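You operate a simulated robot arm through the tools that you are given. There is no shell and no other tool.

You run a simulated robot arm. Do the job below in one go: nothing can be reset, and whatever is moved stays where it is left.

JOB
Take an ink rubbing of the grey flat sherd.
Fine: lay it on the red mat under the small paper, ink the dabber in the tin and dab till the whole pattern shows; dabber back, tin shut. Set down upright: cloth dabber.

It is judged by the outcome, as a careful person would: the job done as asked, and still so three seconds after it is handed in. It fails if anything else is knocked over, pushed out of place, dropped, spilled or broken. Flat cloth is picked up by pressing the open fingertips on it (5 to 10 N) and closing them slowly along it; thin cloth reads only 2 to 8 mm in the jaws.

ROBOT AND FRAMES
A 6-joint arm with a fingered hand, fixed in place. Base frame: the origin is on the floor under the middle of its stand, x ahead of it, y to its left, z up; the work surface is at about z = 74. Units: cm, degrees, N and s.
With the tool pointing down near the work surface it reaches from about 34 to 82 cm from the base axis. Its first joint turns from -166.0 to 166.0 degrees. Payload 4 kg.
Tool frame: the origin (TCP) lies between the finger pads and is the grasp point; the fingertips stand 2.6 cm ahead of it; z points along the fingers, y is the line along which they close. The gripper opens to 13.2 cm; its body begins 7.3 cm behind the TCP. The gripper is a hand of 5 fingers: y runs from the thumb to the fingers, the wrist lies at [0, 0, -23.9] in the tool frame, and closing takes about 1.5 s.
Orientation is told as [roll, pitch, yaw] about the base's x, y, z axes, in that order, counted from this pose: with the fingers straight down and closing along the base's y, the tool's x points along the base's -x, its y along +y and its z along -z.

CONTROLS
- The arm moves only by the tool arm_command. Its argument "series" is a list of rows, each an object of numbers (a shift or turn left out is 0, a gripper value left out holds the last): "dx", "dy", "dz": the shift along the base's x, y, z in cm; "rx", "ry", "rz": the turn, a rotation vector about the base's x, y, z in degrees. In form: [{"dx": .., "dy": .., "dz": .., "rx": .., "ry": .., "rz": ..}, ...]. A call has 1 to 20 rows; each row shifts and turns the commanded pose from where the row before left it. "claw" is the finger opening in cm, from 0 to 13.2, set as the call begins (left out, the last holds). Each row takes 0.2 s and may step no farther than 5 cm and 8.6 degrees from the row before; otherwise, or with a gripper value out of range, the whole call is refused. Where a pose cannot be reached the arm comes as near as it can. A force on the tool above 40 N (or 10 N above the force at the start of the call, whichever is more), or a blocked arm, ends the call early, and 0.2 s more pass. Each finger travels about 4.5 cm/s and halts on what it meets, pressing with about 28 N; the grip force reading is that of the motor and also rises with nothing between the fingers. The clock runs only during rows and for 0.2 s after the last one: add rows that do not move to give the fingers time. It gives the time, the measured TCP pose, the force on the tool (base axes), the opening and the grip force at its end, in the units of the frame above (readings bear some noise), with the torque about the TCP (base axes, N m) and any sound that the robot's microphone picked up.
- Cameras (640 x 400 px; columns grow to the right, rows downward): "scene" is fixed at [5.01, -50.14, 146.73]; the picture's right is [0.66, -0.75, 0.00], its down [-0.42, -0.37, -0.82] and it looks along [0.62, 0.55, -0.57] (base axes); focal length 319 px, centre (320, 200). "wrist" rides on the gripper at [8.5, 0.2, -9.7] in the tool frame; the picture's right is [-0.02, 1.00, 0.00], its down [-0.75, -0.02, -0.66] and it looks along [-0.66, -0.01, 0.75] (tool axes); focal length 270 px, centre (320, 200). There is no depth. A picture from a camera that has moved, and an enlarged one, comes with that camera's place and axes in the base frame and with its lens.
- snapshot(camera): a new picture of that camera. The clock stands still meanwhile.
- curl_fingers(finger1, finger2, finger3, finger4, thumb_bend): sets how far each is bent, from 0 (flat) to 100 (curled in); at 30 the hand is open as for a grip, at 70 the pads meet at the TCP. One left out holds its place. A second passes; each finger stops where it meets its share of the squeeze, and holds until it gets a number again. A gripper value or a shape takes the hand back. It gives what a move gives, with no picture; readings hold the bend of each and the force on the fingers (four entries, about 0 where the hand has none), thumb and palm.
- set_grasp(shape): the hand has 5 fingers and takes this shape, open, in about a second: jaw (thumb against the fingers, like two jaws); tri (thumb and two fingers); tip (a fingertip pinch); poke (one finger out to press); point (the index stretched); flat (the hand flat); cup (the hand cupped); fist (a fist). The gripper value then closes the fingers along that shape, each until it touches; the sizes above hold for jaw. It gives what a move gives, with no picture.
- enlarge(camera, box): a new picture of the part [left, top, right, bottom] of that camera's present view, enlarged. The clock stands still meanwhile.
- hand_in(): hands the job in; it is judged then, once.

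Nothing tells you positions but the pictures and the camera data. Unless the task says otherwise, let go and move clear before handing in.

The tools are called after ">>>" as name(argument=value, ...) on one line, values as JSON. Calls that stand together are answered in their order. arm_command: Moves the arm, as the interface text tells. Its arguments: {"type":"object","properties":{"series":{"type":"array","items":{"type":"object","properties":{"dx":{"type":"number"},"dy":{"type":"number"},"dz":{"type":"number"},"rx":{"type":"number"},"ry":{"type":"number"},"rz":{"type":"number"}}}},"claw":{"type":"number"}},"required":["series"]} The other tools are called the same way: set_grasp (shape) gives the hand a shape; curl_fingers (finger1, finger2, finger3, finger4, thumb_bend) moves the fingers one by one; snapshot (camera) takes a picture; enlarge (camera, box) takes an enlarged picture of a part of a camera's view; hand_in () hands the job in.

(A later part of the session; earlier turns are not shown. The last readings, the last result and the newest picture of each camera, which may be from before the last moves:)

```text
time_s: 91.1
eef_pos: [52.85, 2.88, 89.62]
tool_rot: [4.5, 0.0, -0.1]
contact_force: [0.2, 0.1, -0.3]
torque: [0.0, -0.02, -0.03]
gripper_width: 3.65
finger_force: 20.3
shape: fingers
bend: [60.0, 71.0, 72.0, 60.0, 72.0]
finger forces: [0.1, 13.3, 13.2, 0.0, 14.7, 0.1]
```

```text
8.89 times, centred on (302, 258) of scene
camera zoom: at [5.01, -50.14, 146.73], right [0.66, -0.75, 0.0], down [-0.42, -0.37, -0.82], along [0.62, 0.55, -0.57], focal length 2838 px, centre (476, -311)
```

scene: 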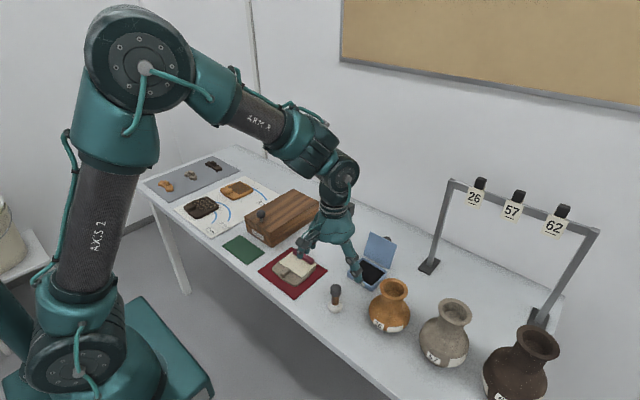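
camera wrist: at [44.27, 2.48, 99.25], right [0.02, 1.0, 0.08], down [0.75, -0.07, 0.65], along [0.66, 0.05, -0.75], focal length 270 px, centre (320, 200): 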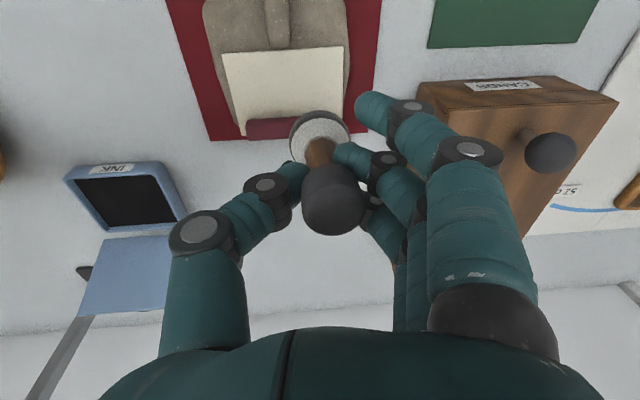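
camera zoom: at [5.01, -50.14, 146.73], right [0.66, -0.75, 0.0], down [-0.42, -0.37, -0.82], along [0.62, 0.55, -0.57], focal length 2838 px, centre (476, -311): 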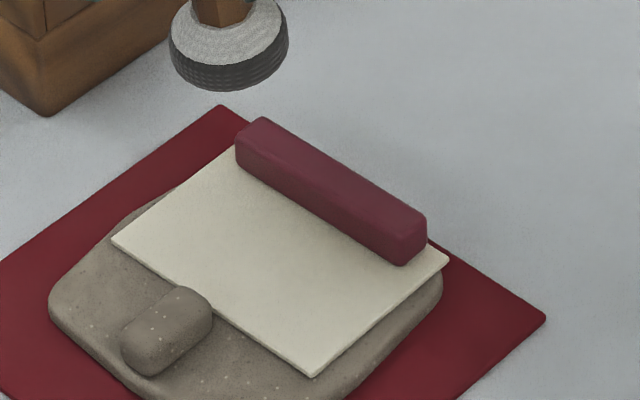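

The paper hasn't moved. The ball centre is really at TCP + (-0.1, +0.7), so the ball touched the batten's edge. I'll check the dabber's tilt closely.

>>> enlarge(camera="scene", box=[282, 212, 322, 250])

>>> enlarge(camera="wrist", box=[270, 95, 390, 245])

```text
10.53 times, centred on (302, 231) of scene
camera zoom: at [5.01, -50.14, 146.73], right [0.66, -0.75, 0.0], down [-0.42, -0.37, -0.82], along [0.62, 0.55, -0.57], focal length 3361 px, centre (510, -126)
```

zoom: 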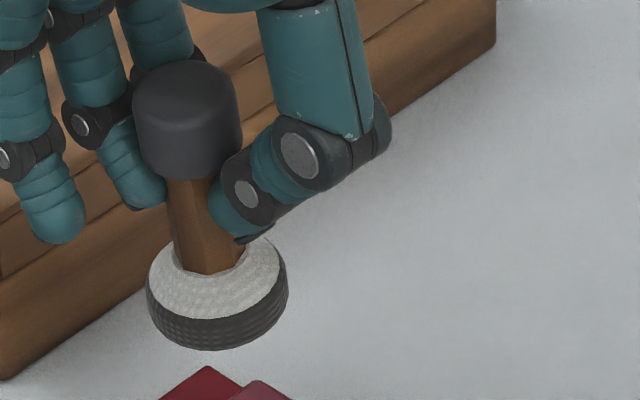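

```text
2.67 times, centred on (330, 170) of wrist
camera zoom: at [44.27, 2.48, 99.25], right [0.02, 1.0, 0.08], down [0.75, -0.07, 0.65], along [0.66, 0.05, -0.75], focal length 721 px, centre (293, 280)
```

zoom: 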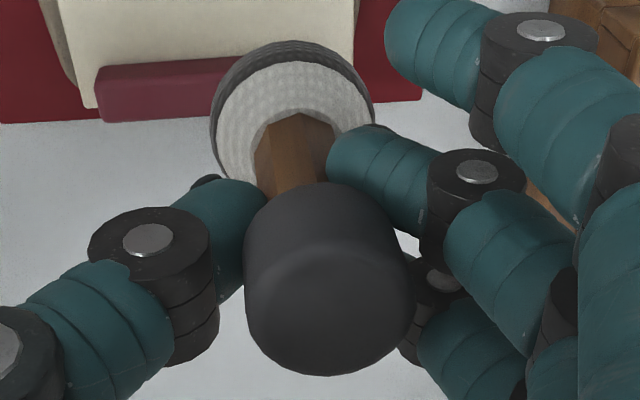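

By the wrist view the dabber is within a degree or two of vertical. I'll trim the tilt slightly, shift to put the ball at about (52.2, 3.9), well clear of the batten, and approach in fine steps.

>>> arm_command(series=[{"dx": -0.35, "dy": 0.2, "rx": 1.0, "ry": 2.0}, {"dz": -1.5}, {"dz": -1.5}, {"dz": -1.5}, {"dz": -0.5}, {}])

>>> enlarge(camera="scene", box=[275, 225, 330, 275])

>>> enlarge(camera="wrist", box=[200, 40, 400, 190])

```text
time_s: 92.5
eef_pos: [52.39, 3.18, 84.55]
tool_rot: [5.5, 2.1, 0.0]
contact_force: [-0.1, -0.2, -1.1]
torque: [-0.03, -0.04, 0.02]
gripper_width: 3.63
finger_force: 20.4
shape: fingers
bend: [60.0, 71.0, 72.0, 60.0, 72.0]
finger forces: [0.0, 13.1, 13.1, 0.2, 14.7, 0.0]
```

```text
8.00 times, centred on (302, 250) of scene
camera zoom: at [5.01, -50.14, 146.73], right [0.66, -0.75, 0.0], down [-0.42, -0.37, -0.82], along [0.62, 0.55, -0.57], focal length 2554 px, centre (460, -200)
```

zoom: 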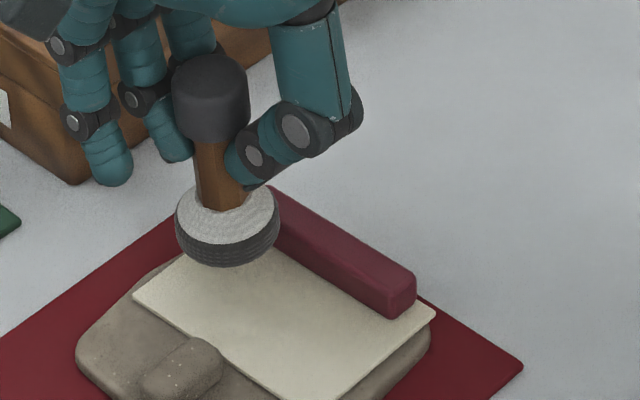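

```text
2.67 times, centred on (300, 115) of wrist
camera zoom: at [44.24, 2.55, 94.39], right [0.02, 1.0, 0.1], down [0.78, -0.08, 0.63], along [0.63, 0.06, -0.77], focal length 721 px, centre (373, 427)
```

zoom: 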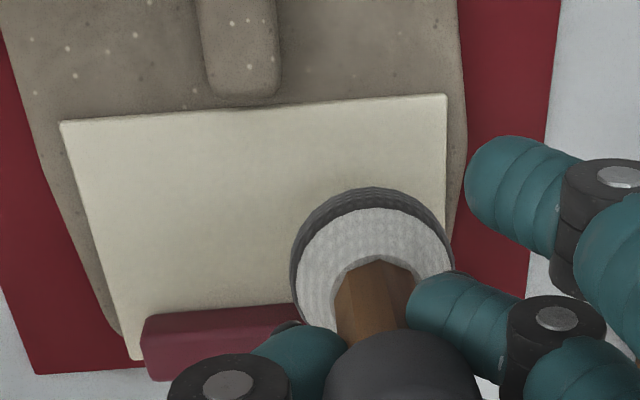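

The ball hovers over the paper at about (52.1, 3.9), clear of the batten. I'll go down in fine steps.

>>> arm_command(series=[{"dz": -0.2}, {"dz": -0.2}, {"dz": -0.15}, {}])

>>> arm_command(series=[{"dz": -0.15}, {"dz": -0.1}, {}])

```text
time_s: 93.5
eef_pos: [52.47, 3.27, 83.97]
tool_rot: [5.5, 2.0, 0.0]
contact_force: [-0.5, -0.5, 0.0]
torque: [-0.02, 0.01, 0.01]
gripper_width: 3.64
finger_force: 20.7
shape: fingers
bend: [60.0, 71.0, 72.0, 60.0, 72.0]
finger forces: [0.0, 13.0, 13.1, 0.0, 14.7, 0.0]
```

```text
time_s: 94.3
eef_pos: [52.31, 3.2, 83.65]
tool_rot: [5.4, 2.0, 0.0]
contact_force: [0.3, 0.2, -0.8]
torque: [0.0, 0.04, 0.01]
gripper_width: 3.64
finger_force: 20.4
shape: fingers
bend: [60.0, 71.0, 72.0, 60.0, 72.0]
finger forces: [0.0, 13.0, 13.1, 0.1, 14.8, 0.0]
```

>>> arm_command(series=[{"dz": -0.1}, {"dz": -0.1}, {"dz": -0.1}, {}])

>>> enlarge(camera="scene", box=[275, 225, 330, 275])

```text
time_s: 95.3
eef_pos: [52.39, 3.22, 83.42]
tool_rot: [5.5, 2.1, 0.1]
contact_force: [-0.4, -0.2, -1.0]
torque: [0.0, -0.02, 0.01]
gripper_width: 3.66
finger_force: 20.6
shape: fingers
bend: [60.0, 71.0, 72.0, 60.0, 72.0]
finger forces: [0.0, 13.0, 13.1, 0.0, 14.8, 0.0]
```

```text
8.00 times, centred on (302, 250) of scene
camera zoom: at [5.01, -50.14, 146.73], right [0.66, -0.75, 0.0], down [-0.42, -0.37, -0.82], along [0.62, 0.55, -0.57], focal length 2554 px, centre (460, -200)
```

zoom: 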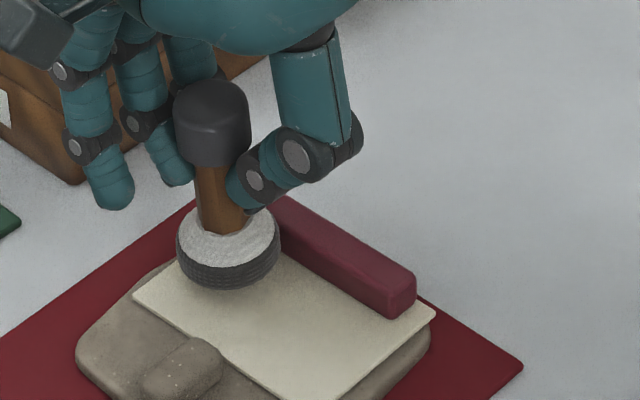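

>>> arm_command(series=[{"dz": -0.1}, {"dz": -0.1}, {}])

>>> arm_command(series=[{"dz": -0.08}, {"dz": -0.08}, {}])

```text
time_s: 96.1
eef_pos: [52.37, 3.12, 83.21]
tool_rot: [5.5, 2.1, 0.0]
contact_force: [0.6, 0.0, -0.7]
torque: [0.02, -0.04, 0.0]
gripper_width: 3.66
finger_force: 19.8
shape: fingers
bend: [60.0, 71.0, 72.0, 60.0, 72.0]
finger forces: [0.0, 13.0, 13.1, 0.0, 14.7, 0.0]
```

```text
time_s: 96.9
eef_pos: [52.43, 3.14, 82.89]
tool_rot: [5.5, 2.1, -0.1]
contact_force: [-0.2, 0.3, -0.1]
torque: [0.0, -0.01, 0.0]
gripper_width: 3.65
finger_force: 20.4
shape: fingers
bend: [60.0, 71.0, 72.0, 60.0, 72.0]
finger forces: [0.0, 12.9, 13.1, 0.0, 14.6, 0.0]
```

>>> arm_command(series=[{"dz": -0.08}, {"dz": -0.08}, {}])

>>> enlarge(camera="scene", box=[275, 225, 330, 275])

```text
time_s: 97.7
eef_pos: [52.35, 3.23, 82.83]
tool_rot: [5.5, 2.0, 0.0]
contact_force: [0.3, -0.6, -0.8]
torque: [0.03, 0.03, 0.03]
gripper_width: 3.66
finger_force: 20.6
shape: fingers
bend: [60.0, 71.0, 72.0, 60.0, 72.0]
finger forces: [0.0, 13.0, 13.0, 0.0, 14.7, 0.1]
```

```text
8.00 times, centred on (302, 250) of scene
camera zoom: at [5.01, -50.14, 146.73], right [0.66, -0.75, 0.0], down [-0.42, -0.37, -0.82], along [0.62, 0.55, -0.57], focal length 2554 px, centre (460, -200)
```

zoom: 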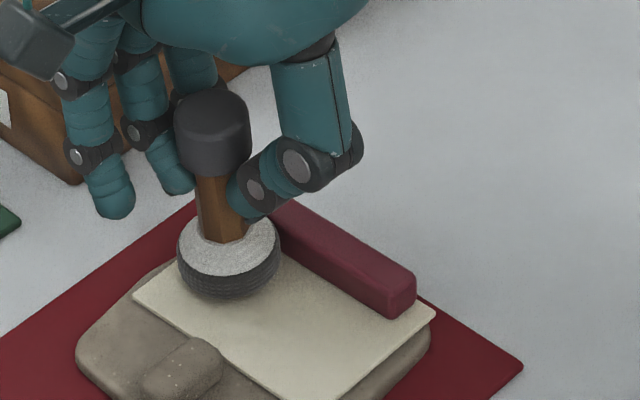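

>>> arm_command(series=[{"dz": -0.08}, {"dz": -0.08}, {}])

>>> arm_command(series=[{"dz": -0.08}, {"dz": -0.08}, {}])

```text
time_s: 98.5
eef_pos: [52.42, 3.17, 82.68]
tool_rot: [5.5, 2.0, 0.0]
contact_force: [-0.3, 0.1, -0.1]
torque: [0.01, -0.01, -0.01]
gripper_width: 3.65
finger_force: 20.9
shape: fingers
bend: [60.0, 71.0, 72.0, 60.0, 72.0]
finger forces: [0.0, 13.0, 13.1, 0.1, 14.7, 0.1]
```

```text
time_s: 99.3
eef_pos: [52.34, 3.19, 82.53]
tool_rot: [5.5, 2.0, 0.1]
contact_force: [-0.1, -0.1, -1.0]
torque: [-0.01, 0.03, 0.01]
gripper_width: 3.64
finger_force: 20.3
shape: fingers
bend: [60.0, 71.0, 72.0, 60.0, 72.0]
finger forces: [0.0, 12.9, 13.1, 0.0, 14.7, 0.0]
```

>>> arm_command(series=[{"dz": -0.08}, {"dz": -0.08}, {}])

>>> enlarge(camera="scene", box=[275, 225, 330, 275])

```text
time_s: 100.1
eef_pos: [52.44, 3.24, 82.41]
tool_rot: [5.5, 2.0, 0.0]
contact_force: [1.8, -1.3, 8.5]
torque: [0.03, 0.01, 0.03]
gripper_width: 3.64
finger_force: 20.9
shape: fingers
bend: [60.0, 71.0, 72.0, 60.0, 72.0]
finger forces: [0.1, 12.7, 13.5, 0.0, 16.6, 0.0]
```

```text
8.00 times, centred on (302, 250) of scene
camera zoom: at [5.01, -50.14, 146.73], right [0.66, -0.75, 0.0], down [-0.42, -0.37, -0.82], along [0.62, 0.55, -0.57], focal length 2554 px, centre (460, -200)
```

zoom: 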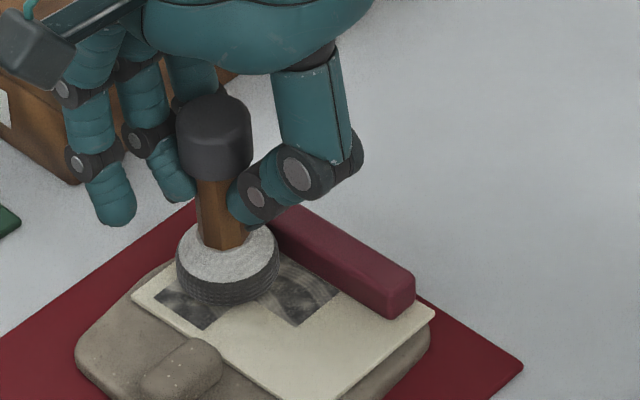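

Contact at 8.5 N, and the pattern is appearing on the paper in patches. I'll lift a little and see the footprint.

>>> arm_command(series=[{"dz": 0.3}, {"dz": 0.7}, {"dz": 1.5}, {"dz": 2.0}, {"dz": 2.5}, {}])

>>> enlarge(camera="scene", box=[275, 225, 330, 275])

>>> enlarge(camera="wrist", box=[200, 20, 400, 170])

```text
time_s: 101.5
eef_pos: [52.31, 3.15, 89.72]
tool_rot: [5.4, 2.1, 0.0]
contact_force: [-0.5, -0.5, -1.0]
torque: [0.01, -0.01, 0.0]
gripper_width: 3.63
finger_force: 20.0
shape: fingers
bend: [60.0, 71.0, 72.0, 60.0, 72.0]
finger forces: [0.0, 12.8, 13.1, 0.1, 14.7, 0.0]
```

```text
8.00 times, centred on (302, 250) of scene
camera zoom: at [5.01, -50.14, 146.73], right [0.66, -0.75, 0.0], down [-0.42, -0.37, -0.82], along [0.62, 0.55, -0.57], focal length 2554 px, centre (460, -200)
```

zoom: 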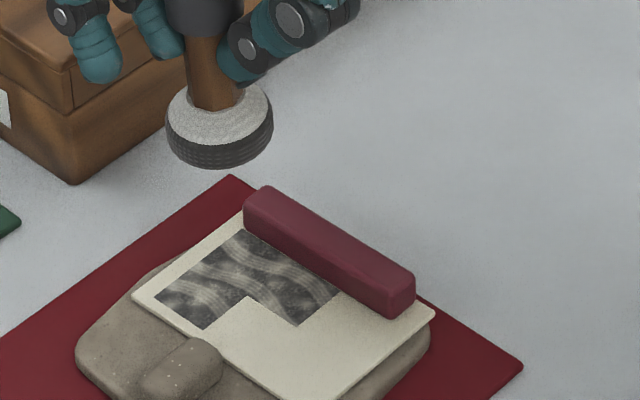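

```text
2.67 times, centred on (300, 95) of wrist
camera zoom: at [44.2, 2.52, 99.41], right [0.02, 1.0, 0.1], down [0.78, -0.08, 0.63], along [0.63, 0.06, -0.77], focal length 721 px, centre (373, 480)
```

zoom: 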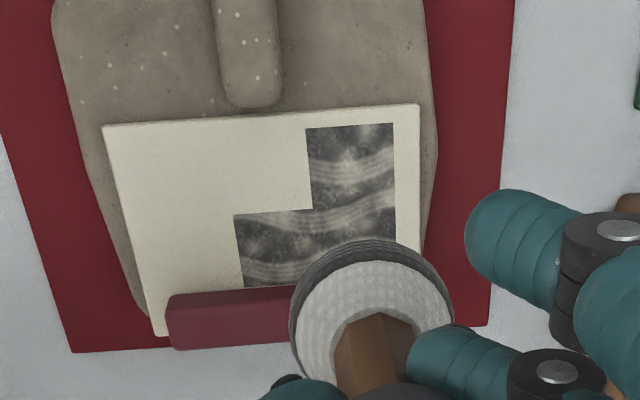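

One dab printed three of what looks like six cells (3 columns × 2 rows): +y-near, +y-far and middle-far. Next I'll dab around (51.8, -0.7) for the remaining three.

>>> arm_command(series=[{"dx": -0.15, "dy": -2.3}, {"dx": -0.15, "dy": -2.3}, {"dz": -2.0}, {"dz": -2.0}, {"dz": -1.5}, {"dz": -1.0}, {}])

>>> enlarge(camera="wrist", box=[200, 40, 400, 190])

>>> enlarge(camera="scene", box=[275, 225, 330, 275])

```text
time_s: 103.1
eef_pos: [52.04, -1.41, 82.82]
tool_rot: [5.5, 2.0, 0.0]
contact_force: [0.5, 0.3, -1.9]
torque: [-0.03, 0.0, 0.01]
gripper_width: 3.64
finger_force: 20.3
shape: fingers
bend: [60.0, 71.0, 72.0, 60.0, 72.0]
finger forces: [0.0, 12.6, 12.8, 0.0, 14.6, 0.0]
```

```text
2.67 times, centred on (300, 115) of wrist
camera zoom: at [43.9, -2.08, 92.79], right [0.02, 1.0, 0.1], down [0.78, -0.08, 0.63], along [0.63, 0.06, -0.77], focal length 721 px, centre (373, 427)
```

zoom: 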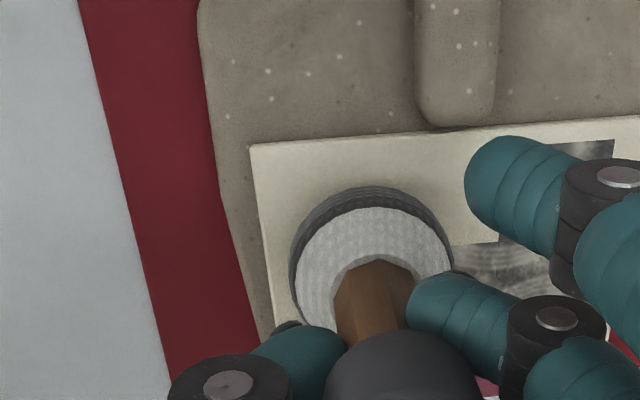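

```text
8.00 times, centred on (302, 250) of scene
camera zoom: at [5.01, -50.14, 146.73], right [0.66, -0.75, 0.0], down [-0.42, -0.37, -0.82], along [0.62, 0.55, -0.57], focal length 2554 px, centre (460, -200)
```

zoom: 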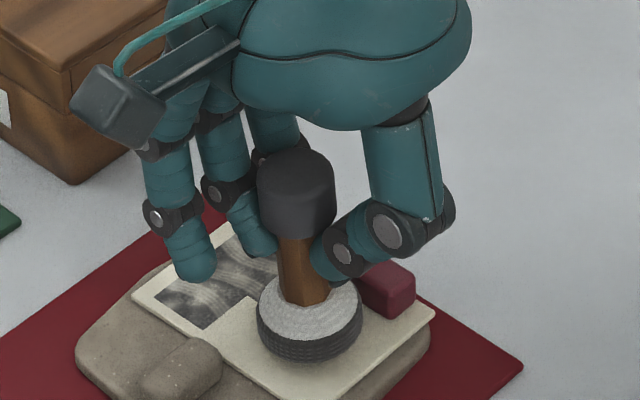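

>>> arm_command(series=[{"dz": -0.1}, {"dz": -0.1}, {"dz": -0.08}, {}])

>>> arm_command(series=[{"dz": -0.08}, {"dz": -0.06}, {}])

```text
time_s: 104.1
eef_pos: [52.03, -1.49, 82.66]
tool_rot: [5.5, 2.1, 0.0]
contact_force: [0.2, 0.0, -0.2]
torque: [0.05, -0.03, -0.03]
gripper_width: 3.62
finger_force: 19.8
shape: fingers
bend: [60.0, 71.0, 72.0, 60.0, 72.0]
finger forces: [0.0, 12.5, 12.8, 0.1, 14.5, 0.0]
```

```text
time_s: 104.9
eef_pos: [51.92, -1.54, 82.5]
tool_rot: [5.5, 2.0, 0.1]
contact_force: [1.3, -0.2, 3.4]
torque: [0.04, 0.06, -0.03]
gripper_width: 3.62
finger_force: 20.3
shape: fingers
bend: [60.0, 71.0, 72.0, 60.0, 72.0]
finger forces: [0.0, 12.4, 13.1, 0.0, 15.1, 0.0]
```

>>> arm_command(series=[{"dz": -0.06}, {}])

>>> arm_command(series=[{"dz": 0.3}, {"dz": 0.7}, {"dz": 1.5}, {"dz": 2.0}, {"dz": 2.5}, {}])

>>> enlarge(camera="scene", box=[275, 225, 330, 275])

>>> enlarge(camera="wrist", box=[200, 20, 400, 170])

```text
time_s: 105.5
eef_pos: [52.09, -1.44, 82.4]
tool_rot: [5.5, 2.0, 0.0]
contact_force: [2.0, -0.9, 6.3]
torque: [0.05, 0.02, 0.0]
gripper_width: 3.64
finger_force: 21.3
shape: fingers
bend: [60.0, 71.0, 72.0, 60.0, 72.0]
finger forces: [0.0, 12.2, 13.9, 0.0, 15.7, 0.0]
```

```text
time_s: 106.9
eef_pos: [52.05, -1.41, 89.43]
tool_rot: [5.5, 2.1, 0.0]
contact_force: [0.6, -0.1, -0.6]
torque: [-0.02, -0.01, 0.03]
gripper_width: 3.6
finger_force: 20.1
shape: fingers
bend: [60.0, 71.0, 72.0, 60.0, 72.0]
finger forces: [0.0, 12.6, 12.8, 0.0, 14.7, 0.1]
```

```text
8.00 times, centred on (302, 250) of scene
camera zoom: at [5.01, -50.14, 146.73], right [0.66, -0.75, 0.0], down [-0.42, -0.37, -0.82], along [0.62, 0.55, -0.57], focal length 2554 px, centre (460, -200)
```

zoom: 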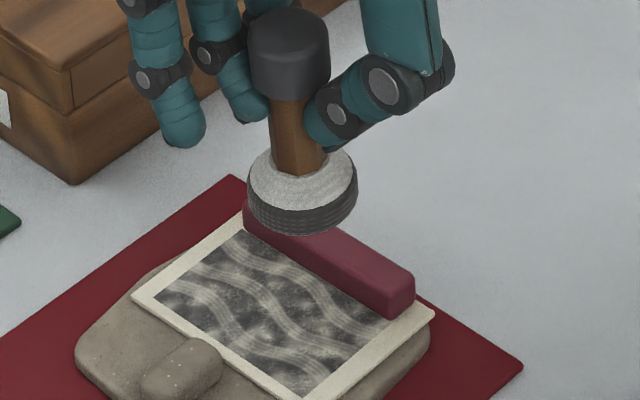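

```text
2.67 times, centred on (300, 95) of wrist
camera zoom: at [43.87, -2.1, 99.34], right [0.02, 1.0, 0.1], down [0.78, -0.08, 0.63], along [0.63, 0.06, -0.77], focal length 721 px, centre (373, 480)
```

zoom: 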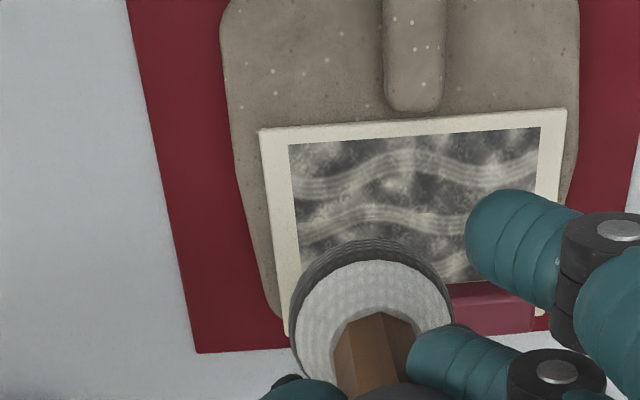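

All six cells show, so the whole wave pattern is printed. Now I'll take the dabber back to its original spot at about (48.3, -16.7).

>>> arm_command(series=[{"dx": -0.4, "dy": -1.9}, {"dx": -0.6, "dy": -2.7}, {"dx": -0.6, "dy": -2.7}, {"dx": -0.6, "dy": -2.7}, {"dx": -0.6, "dy": -2.7}, {"dx": -0.4, "dy": -2.0}, {"dx": -0.25, "dy": -1.25}, {}, {}])

>>> snapshot(camera="wrist")

>>> enlarge(camera="scene", box=[275, 225, 335, 280])

>>> enlarge(camera="scene", box=[310, 260, 370, 320])

```text
time_s: 108.9
eef_pos: [48.58, -17.21, 89.51]
tool_rot: [5.5, 1.9, 0.0]
contact_force: [0.3, -0.2, -1.2]
torque: [-0.01, -0.02, 0.02]
gripper_width: 3.66
finger_force: 19.7
shape: fingers
bend: [60.0, 71.0, 72.0, 60.0, 72.0]
finger forces: [0.0, 12.5, 12.7, 0.0, 14.8, 0.0]
```

```text
taken
camera wrist: at [40.45, -17.94, 99.32], right [0.02, 1.0, 0.1], down [0.78, -0.08, 0.63], along [0.63, 0.06, -0.77], focal length 270 px, centre (320, 200)
```

wrist: 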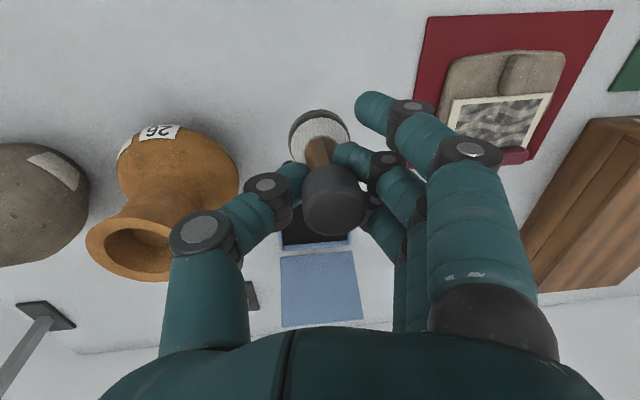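

```text
7.27 times, centred on (305, 252) of scene
camera zoom: at [5.01, -50.14, 146.73], right [0.66, -0.75, 0.0], down [-0.42, -0.37, -0.82], along [0.62, 0.55, -0.57], focal length 2322 px, centre (429, -182)
```

zoom: 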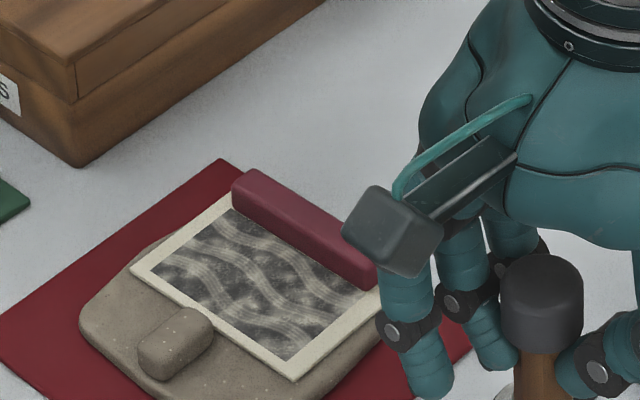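

```text
6.67 times, centred on (340, 290) of scene
camera zoom: at [5.01, -50.14, 146.73], right [0.66, -0.75, 0.0], down [-0.42, -0.37, -0.82], along [0.62, 0.55, -0.57], focal length 2129 px, centre (187, -400)
```

zoom: 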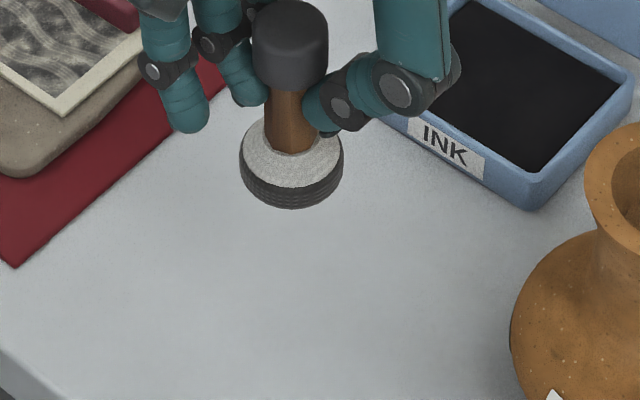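

The full pattern shows clearly. I'll lower the dabber toward its old spot and compare with the first picture.

>>> arm_command(series=[{"dz": -1.5}, {"dz": -2.0}, {"dz": -2.0}, {"dz": -1.5}, {"dz": -0.7}, {}])

>>> enlarge(camera="scene", box=[310, 270, 370, 320])

>>> snapshot(camera="wrist")

```text
time_s: 110.3
eef_pos: [48.57, -17.18, 81.76]
tool_rot: [5.5, 2.0, 0.0]
contact_force: [-0.2, -0.4, 0.0]
torque: [0.02, -0.01, 0.0]
gripper_width: 3.62
finger_force: 19.7
shape: fingers
bend: [60.0, 71.0, 72.0, 60.0, 72.0]
finger forces: [0.1, 12.5, 12.7, 0.0, 14.6, 0.1]
```

```text
8.00 times, centred on (340, 295) of scene
camera zoom: at [5.01, -50.14, 146.73], right [0.66, -0.75, 0.0], down [-0.42, -0.37, -0.82], along [0.62, 0.55, -0.57], focal length 2554 px, centre (160, -560)
```

zoom: 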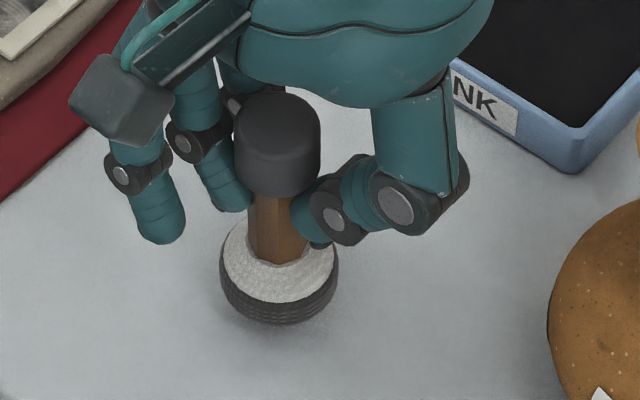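

```text
taken
camera wrist: at [40.44, -17.93, 91.61], right [0.02, 1.0, 0.1], down [0.78, -0.08, 0.63], along [0.63, 0.06, -0.77], focal length 270 px, centre (320, 200)
```

wrist: 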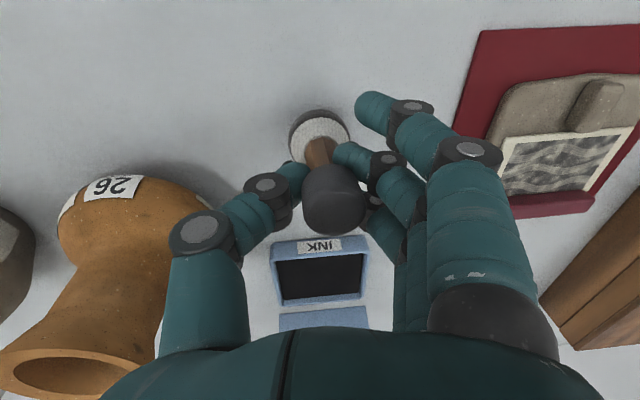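

>>> arm_command(series=[{"dz": -0.25}, {"dz": -0.2}, {"dz": -0.15}, {"dz": -0.1}, {}])

>>> arm_command(series=[{"dz": -0.08}, {"dz": -0.08}, {}])

```text
time_s: 111.5
eef_pos: [48.59, -17.35, 81.03]
tool_rot: [5.6, 1.9, -0.2]
contact_force: [-0.6, -0.8, -1.0]
torque: [0.02, 0.03, 0.01]
gripper_width: 3.62
finger_force: 20.1
shape: fingers
bend: [60.0, 71.0, 72.0, 60.0, 72.0]
finger forces: [0.1, 12.4, 12.6, 0.0, 14.6, 0.0]
```

```text
time_s: 112.3
eef_pos: [48.62, -17.39, 80.89]
tool_rot: [5.5, 2.0, 0.0]
contact_force: [1.2, -0.2, 1.6]
torque: [-0.01, 0.02, -0.02]
gripper_width: 3.65
finger_force: 20.1
shape: fingers
bend: [60.0, 71.0, 72.0, 60.0, 72.0]
finger forces: [0.1, 12.3, 12.6, 0.0, 15.0, 0.0]
```

Contact is just beginning. I'll press one hair more and then release gently.

>>> arm_command(series=[{"dz": -0.06}, {}])

>>> curl_fingers(finger2=69, finger3=69, thumb_bend=69)

>>> enlarge(camera="scene", box=[310, 270, 370, 320])

```text
time_s: 112.9
eef_pos: [48.61, -17.43, 80.87]
tool_rot: [5.4, 2.0, 0.0]
contact_force: [1.2, 0.3, 6.8]
torque: [0.01, -0.02, -0.01]
gripper_width: 3.63
finger_force: 20.9
shape: fingers
bend: [60.0, 71.0, 72.0, 60.0, 72.0]
finger forces: [0.0, 12.1, 13.6, 0.0, 15.6, 0.1]
```

```text
time_s: 113.9
eef_pos: [48.45, -17.48, 80.91]
tool_rot: [5.5, 1.9, 0.0]
contact_force: [-0.1, -0.2, 11.3]
torque: [0.04, 0.0, 0.0]
gripper_width: 3.73
finger_force: 8.5
shape: fingers
bend: [60.0, 68.0, 69.0, 60.0, 69.0]
finger forces: [0.0, 6.6, 6.2, 0.0, 4.4, 0.0]
```

```text
8.00 times, centred on (340, 295) of scene
camera zoom: at [5.01, -50.14, 146.73], right [0.66, -0.75, 0.0], down [-0.42, -0.37, -0.82], along [0.62, 0.55, -0.57], focal length 2554 px, centre (160, -560)
```

zoom: 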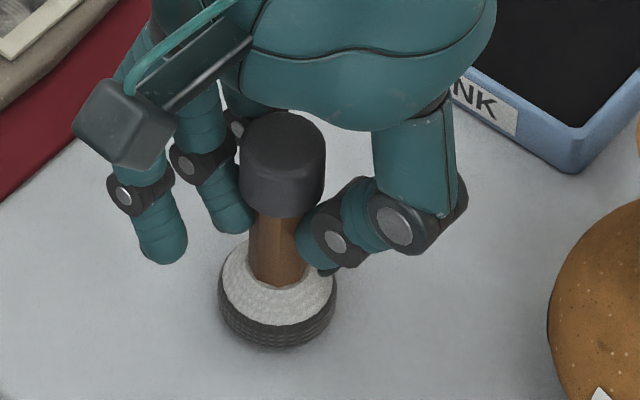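

The tips press lightly on the ball's shoulder as they open. I'll raise a little and keep opening.

>>> arm_command(series=[{"dz": 0.12}, {}])

>>> curl_fingers(finger2=66, finger3=66, thumb_bend=66)

>>> enlarge(camera="scene", box=[310, 270, 370, 320])

>>> enlarge(camera="wrist", box=[200, 90, 480, 265])

```text
time_s: 114.5
eef_pos: [48.6, -17.44, 80.91]
tool_rot: [5.4, 2.1, 0.0]
contact_force: [1.6, 0.4, 4.4]
torque: [0.03, 0.05, 0.01]
gripper_width: 3.76
finger_force: 7.5
shape: fingers
bend: [60.0, 67.0, 69.0, 60.0, 68.0]
finger forces: [0.0, 6.2, 5.7, 0.1, 3.6, 0.0]
```

```text
time_s: 115.5
eef_pos: [48.61, -17.43, 80.95]
tool_rot: [5.5, 2.0, -0.1]
contact_force: [0.0, 1.0, 1.2]
torque: [0.01, 0.0, -0.01]
gripper_width: 3.86
finger_force: 1.0
shape: fingers
bend: [60.0, 66.0, 66.0, 60.0, 66.0]
finger forces: [0.0, 1.5, 0.9, 0.0, 0.3, 0.0]
```

```text
8.00 times, centred on (340, 295) of scene
camera zoom: at [5.01, -50.14, 146.73], right [0.66, -0.75, 0.0], down [-0.42, -0.37, -0.82], along [0.62, 0.55, -0.57], focal length 2554 px, centre (160, -560)
```

zoom: 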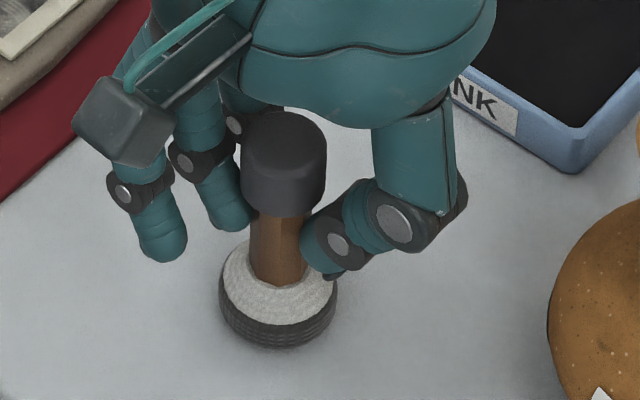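

```text
2.29 times, centred on (340, 178) of wrist
camera zoom: at [40.43, -18.02, 90.82], right [0.02, 1.0, 0.1], down [0.78, -0.08, 0.63], along [0.63, 0.06, -0.77], focal length 618 px, centre (274, 251)
```

zoom: 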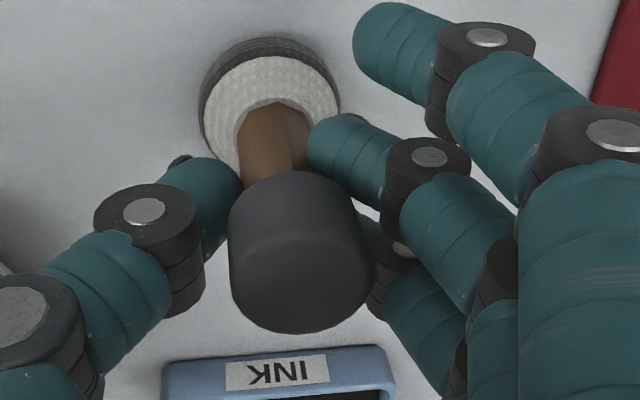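

The dabber stands upright at its original spot. I'll open further step by step.

>>> curl_fingers(finger2=63, finger3=63, thumb_bend=63)

>>> arm_command(series=[{"dz": 0.3}, {}])

>>> curl_fingers(finger2=55, finger3=55, thumb_bend=55)

>>> enlarge(camera="scene", box=[310, 270, 370, 320])

>>> enlarge(camera="wrist", box=[200, 90, 480, 265])

```text
time_s: 116.5
eef_pos: [48.65, -17.29, 80.85]
tool_rot: [5.5, 2.0, 0.0]
contact_force: [-0.5, -0.7, -0.1]
torque: [0.02, -0.01, -0.01]
gripper_width: 4.14
finger_force: 0.0
shape: fingers
bend: [60.0, 63.0, 63.0, 60.0, 63.0]
finger forces: [0.1, 0.0, 0.0, 0.0, 0.0, 0.0]
```

```text
time_s: 117.1
eef_pos: [48.63, -17.25, 81.19]
tool_rot: [5.5, 1.9, 0.0]
contact_force: [-0.4, -0.1, 0.1]
torque: [0.0, -0.01, 0.0]
gripper_width: 4.16
finger_force: 0.1
shape: fingers
bend: [60.0, 63.0, 63.0, 60.0, 63.0]
finger forces: [0.0, 0.1, 0.0, 0.0, 0.0, 0.0]
```

```text
time_s: 118.1
eef_pos: [48.68, -17.4, 81.26]
tool_rot: [5.6, 2.0, 0.0]
contact_force: [0.2, -0.3, 0.2]
torque: [0.0, -0.03, 0.0]
gripper_width: 5.24
finger_force: 0.1
shape: fingers
bend: [60.0, 55.0, 55.0, 60.0, 55.0]
finger forces: [0.0, 0.0, 0.1, 0.1, 0.1, 0.1]
```

```text
8.00 times, centred on (340, 295) of scene
camera zoom: at [5.01, -50.14, 146.73], right [0.66, -0.75, 0.0], down [-0.42, -0.37, -0.82], along [0.62, 0.55, -0.57], focal length 2554 px, centre (160, -560)
```

zoom: 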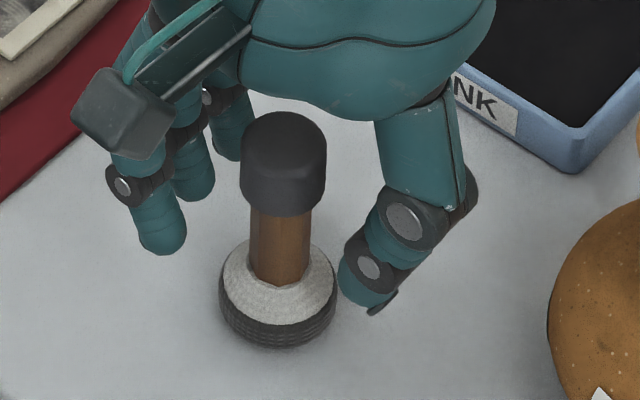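

```text
2.29 times, centred on (340, 178) of wrist
camera zoom: at [40.44, -17.99, 91.11], right [0.02, 1.0, 0.1], down [0.78, -0.08, 0.63], along [0.63, 0.06, -0.77], focal length 618 px, centre (274, 251)
```

zoom: 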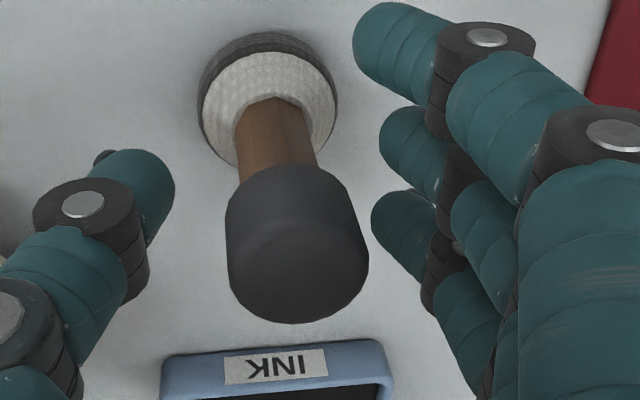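

The dabber stands free and upright. I'll raise straight up, level the hand and look at the tin lid.

>>> arm_command(series=[{"dz": 1.0}, {"dz": 2.0}, {"dz": 3.0}, {"dz": 4.0}, {"dz": 4.0, "rx": -2.7, "ry": -1.0}, {"dz": 2.0, "rx": -2.8, "ry": -1.0}, {}, {}])

>>> snapshot(camera="scene")

>>> snapshot(camera="wrist")

>>> enlarge(camera="scene", box=[330, 220, 430, 300])

```text
time_s: 119.9
eef_pos: [48.63, -17.27, 97.1]
tool_rot: [0.0, -0.1, -0.1]
contact_force: [-0.5, -0.9, 0.3]
torque: [0.0, 0.03, 0.04]
gripper_width: 5.21
finger_force: 0.0
shape: fingers
bend: [60.0, 55.0, 55.0, 60.0, 55.0]
finger forces: [0.0, 0.0, 0.0, 0.1, 0.0, 0.0]
```

```text
taken
```

scene: 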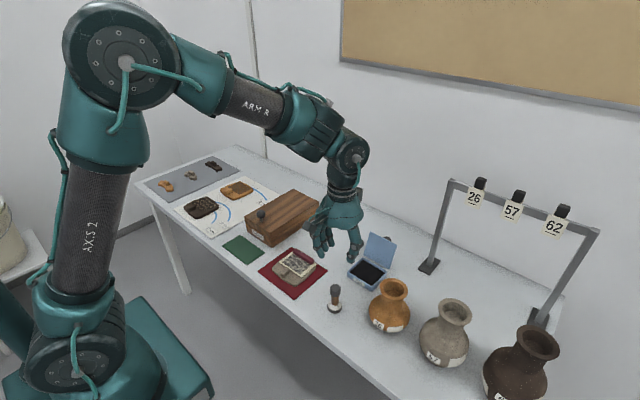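

```text
taken
camera wrist: at [40.17, -17.04, 106.73], right [0.02, 1.0, 0.0], down [0.75, -0.02, 0.66], along [0.66, -0.01, -0.75], focal length 270 px, centre (320, 200)
```

wrist: 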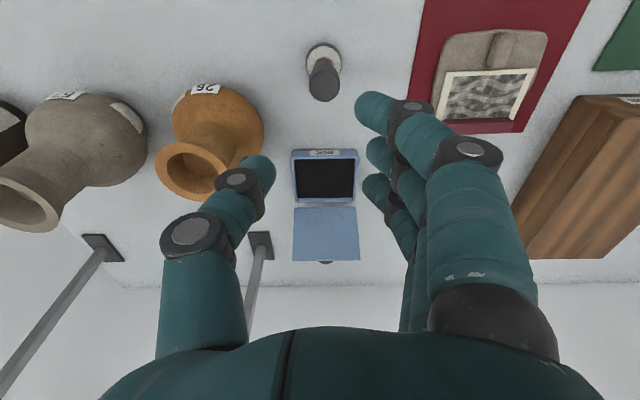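

```text
5.00 times, centred on (380, 260) of scene
camera zoom: at [5.01, -50.14, 146.73], right [0.66, -0.75, 0.0], down [-0.42, -0.37, -0.82], along [0.62, 0.55, -0.57], focal length 1596 px, centre (20, -100)
```

zoom: 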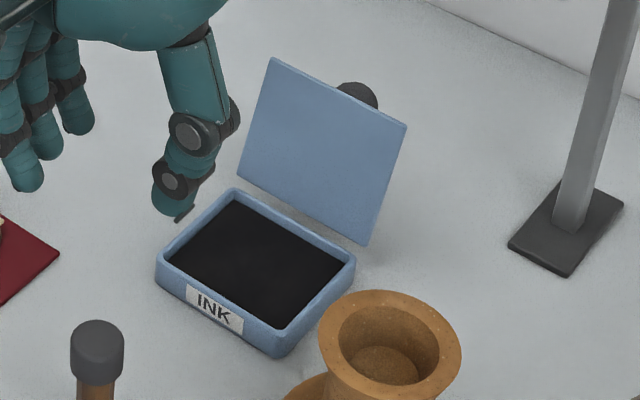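

The dabber is back and upright. The tin's lid leans open at about 20° past vertical, with a ball knob behind it near (73.3, -16.6, 82). I'll move above it to see the knob.

>>> arm_command(series=[{"dx": 3.0, "dy": 0.2}, {"dx": 4.0, "dy": 0.2}, {"dx": 4.0, "dy": 0.2}, {"dx": 4.0}, {"dx": 4.0}, {"dx": 3.5}, {"dx": 2.0}, {}, {}])

>>> snapshot(camera="wrist")

>>> snapshot(camera="scene")

```text
time_s: 121.9
eef_pos: [73.22, -16.59, 97.07]
tool_rot: [0.0, -0.1, -0.1]
contact_force: [0.2, 0.0, -0.5]
torque: [0.02, 0.03, -0.01]
gripper_width: 5.23
finger_force: 0.0
shape: fingers
bend: [60.0, 55.0, 55.0, 60.0, 55.0]
finger forces: [0.0, 0.1, 0.0, 0.0, 0.1, 0.0]
```

```text
taken
camera wrist: at [64.69, -16.35, 106.83], right [0.02, 1.0, 0.0], down [0.75, -0.02, 0.66], along [0.66, -0.01, -0.75], focal length 270 px, centre (320, 200)
```

wrist: 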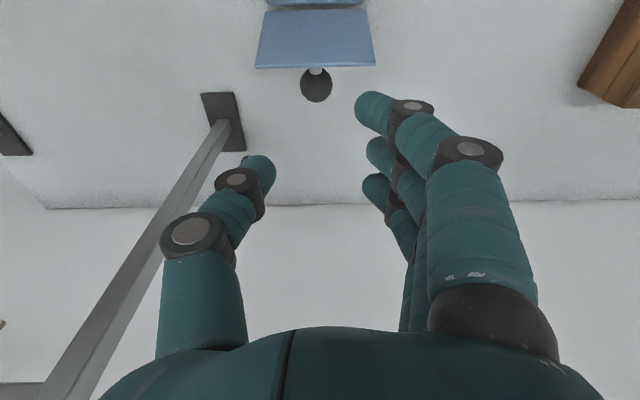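

```text
taken
```

scene: 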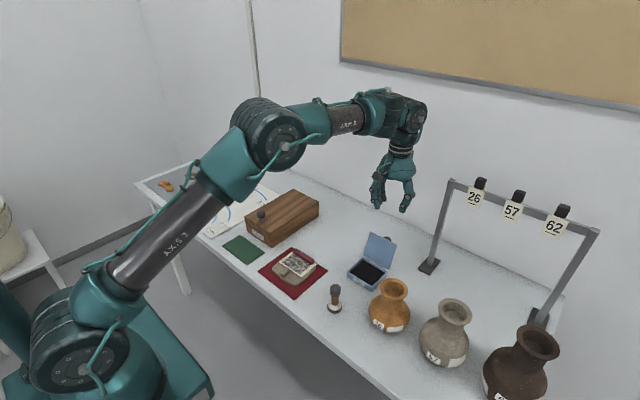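

The knob is at about (72.9, -16.7, 81.8), radius about 1.4. I'll pinch it along y with thumb and finger 3 only, so it can pivot as the lid swings, keeping the other fingers open. First I'll set the fingers and come down above it.

>>> curl_fingers(finger1=30, finger2=30, finger3=52, finger4=30, thumb_bend=52)

>>> arm_command(series=[{"dx": -0.6, "dz": -2.5}, {"dz": -2.5}, {"dz": -2.5}, {"dz": -1.5}, {}])

>>> snapshot(camera="wrist")

>>> enlarge(camera="scene", box=[330, 190, 450, 290])

```text
time_s: 122.9
eef_pos: [73.14, -16.66, 97.19]
tool_rot: [-0.1, 0.1, -0.1]
contact_force: [0.9, -0.2, -0.1]
torque: [-0.03, 0.01, -0.03]
gripper_width: 10.24
finger_force: 0.0
shape: fingers
bend: [30.0, 30.0, 52.0, 30.0, 52.0]
finger forces: [0.0, 0.1, 0.0, 0.0, 0.0, 0.0]
```

```text
time_s: 124.1
eef_pos: [72.46, -16.87, 88.27]
tool_rot: [0.1, 0.1, 0.0]
contact_force: [-0.4, 1.2, 0.1]
torque: [-0.01, 0.0, 0.03]
gripper_width: 10.28
finger_force: 0.0
shape: fingers
bend: [30.0, 30.0, 52.0, 30.0, 52.0]
finger forces: [0.0, 0.0, 0.1, 0.1, 0.0, 0.1]
```

```text
taken
camera wrist: at [63.95, -16.52, 97.78], right [0.02, 1.0, 0.0], down [0.75, -0.02, 0.66], along [0.66, -0.01, -0.75], focal length 270 px, centre (320, 200)
```

wrist: 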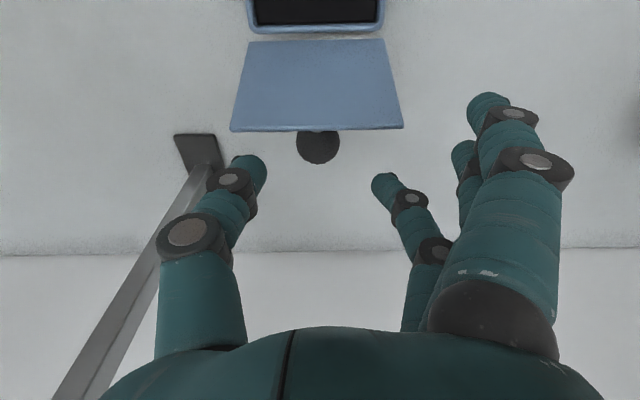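

```text
4.00 times, centred on (390, 240) of scene
camera zoom: at [5.01, -50.14, 146.73], right [0.66, -0.75, 0.0], down [-0.42, -0.37, -0.82], along [0.62, 0.55, -0.57], focal length 1277 px, centre (40, 40)
```

zoom: 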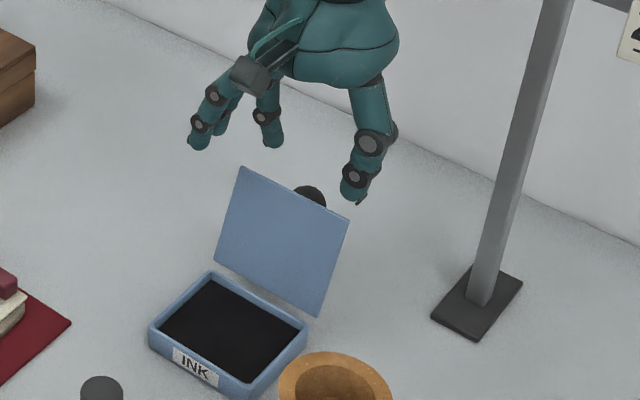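

The knob is centred between thumb and finger 3. I'll shift slightly (+0.4 x, -0.2 y) to keep the thumb clear of the lid edge, and lower around the knob.

>>> arm_command(series=[{"dx": 0.4, "dy": -0.2, "dz": -1.0}, {"dz": -1.5}, {"dz": -1.2}, {"dz": -0.8}, {"dz": -0.3}, {}])

>>> snapshot(camera="wrist")

>>> enlarge(camera="scene", box=[340, 200, 430, 280])

```text
time_s: 125.5
eef_pos: [73.04, -16.94, 83.26]
tool_rot: [0.0, 0.0, -0.1]
contact_force: [1.2, 0.2, -0.4]
torque: [-0.01, 0.0, -0.01]
gripper_width: 10.3
finger_force: 0.1
shape: fingers
bend: [30.0, 30.0, 52.0, 30.0, 52.0]
finger forces: [0.1, 0.0, 0.1, 0.1, 0.1, 0.0]
```

```text
taken
camera wrist: at [64.41, -16.63, 92.92], right [0.02, 1.0, 0.0], down [0.75, -0.02, 0.66], along [0.66, -0.01, -0.75], focal length 270 px, centre (320, 200)
```

wrist: 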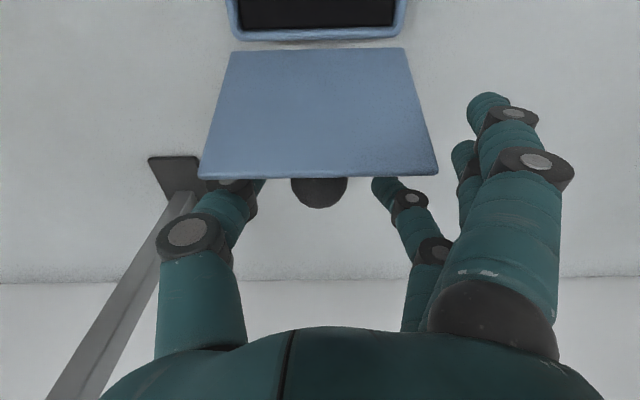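

```text
5.00 times, centred on (385, 240) of scene
camera zoom: at [5.01, -50.14, 146.73], right [0.66, -0.75, 0.0], down [-0.42, -0.37, -0.82], along [0.62, 0.55, -0.57], focal length 1596 px, centre (-5, 0)
```

zoom: 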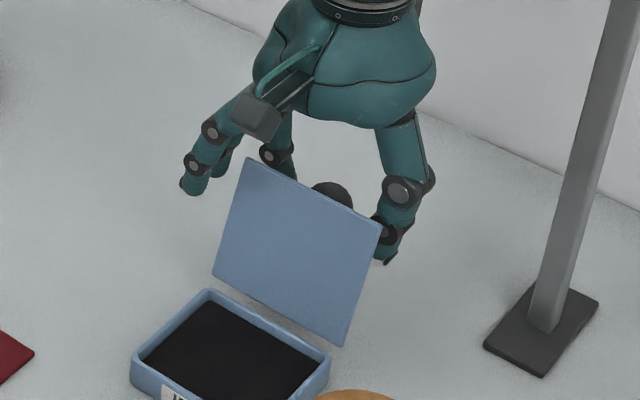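

Thumb and finger 3 straddle the knob behind the lid. I'll close them onto it.

>>> curl_fingers(finger3=62, thumb_bend=62)

>>> curl_fingers(finger3=70, thumb_bend=70)

>>> snapshot(camera="wrist")

>>> enlarge(camera="scene", box=[340, 200, 430, 280])

```text
time_s: 126.5
eef_pos: [72.88, -16.94, 83.41]
tool_rot: [0.0, -0.1, -0.1]
contact_force: [0.6, -1.7, -0.3]
torque: [0.03, 0.03, 0.01]
gripper_width: 8.89
finger_force: 0.4
shape: fingers
bend: [30.0, 30.0, 62.0, 30.0, 61.0]
finger forces: [0.0, 0.1, 0.0, 0.1, 0.8, 0.0]
```

```text
time_s: 127.5
eef_pos: [72.88, -17.01, 83.26]
tool_rot: [0.0, 0.0, -0.1]
contact_force: [-2.7, -6.5, -2.4]
torque: [-0.08, 0.07, 0.03]
gripper_width: 8.68
finger_force: 6.9
shape: fingers
bend: [30.0, 30.0, 65.0, 30.0, 66.0]
finger forces: [0.0, 0.0, 3.4, 0.1, 10.8, 0.1]
```

```text
taken
camera wrist: at [64.39, -16.66, 92.93], right [0.02, 1.0, 0.0], down [0.75, -0.02, 0.66], along [0.66, -0.01, -0.75], focal length 270 px, centre (320, 200)
```

wrist: 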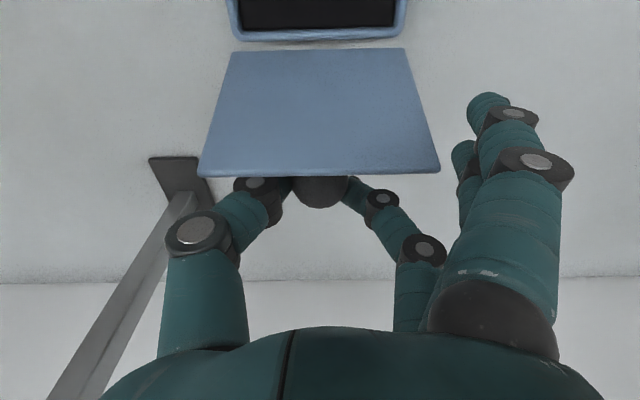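

```text
5.00 times, centred on (385, 240) of scene
camera zoom: at [5.01, -50.14, 146.73], right [0.66, -0.75, 0.0], down [-0.42, -0.37, -0.82], along [0.62, 0.55, -0.57], focal length 1596 px, centre (-5, 0)
```

zoom: 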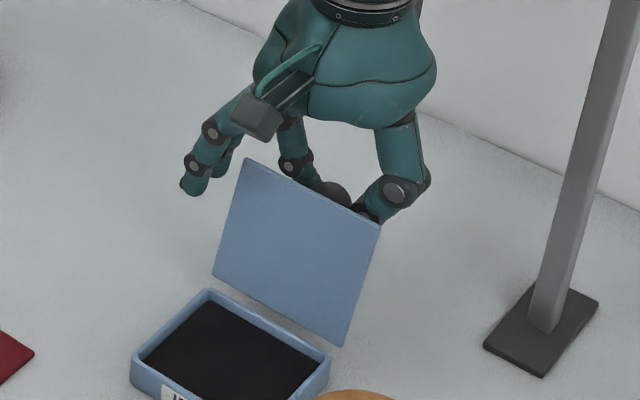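

The thumb pushes harder than the finger, so I'll shift the hand -0.12 in y to balance and avoid nudging the tin.

>>> arm_command(series=[{"dy": -0.1}, {}])

```text
time_s: 128.1
eef_pos: [72.88, -17.07, 83.31]
tool_rot: [0.0, 0.0, -0.1]
contact_force: [-4.4, -4.0, -4.0]
torque: [0.02, 0.05, 0.0]
gripper_width: 8.68
finger_force: 6.5
shape: fingers
bend: [30.0, 30.0, 65.0, 30.0, 66.0]
finger forces: [0.0, 0.1, 3.9, 0.1, 9.0, 0.1]
```

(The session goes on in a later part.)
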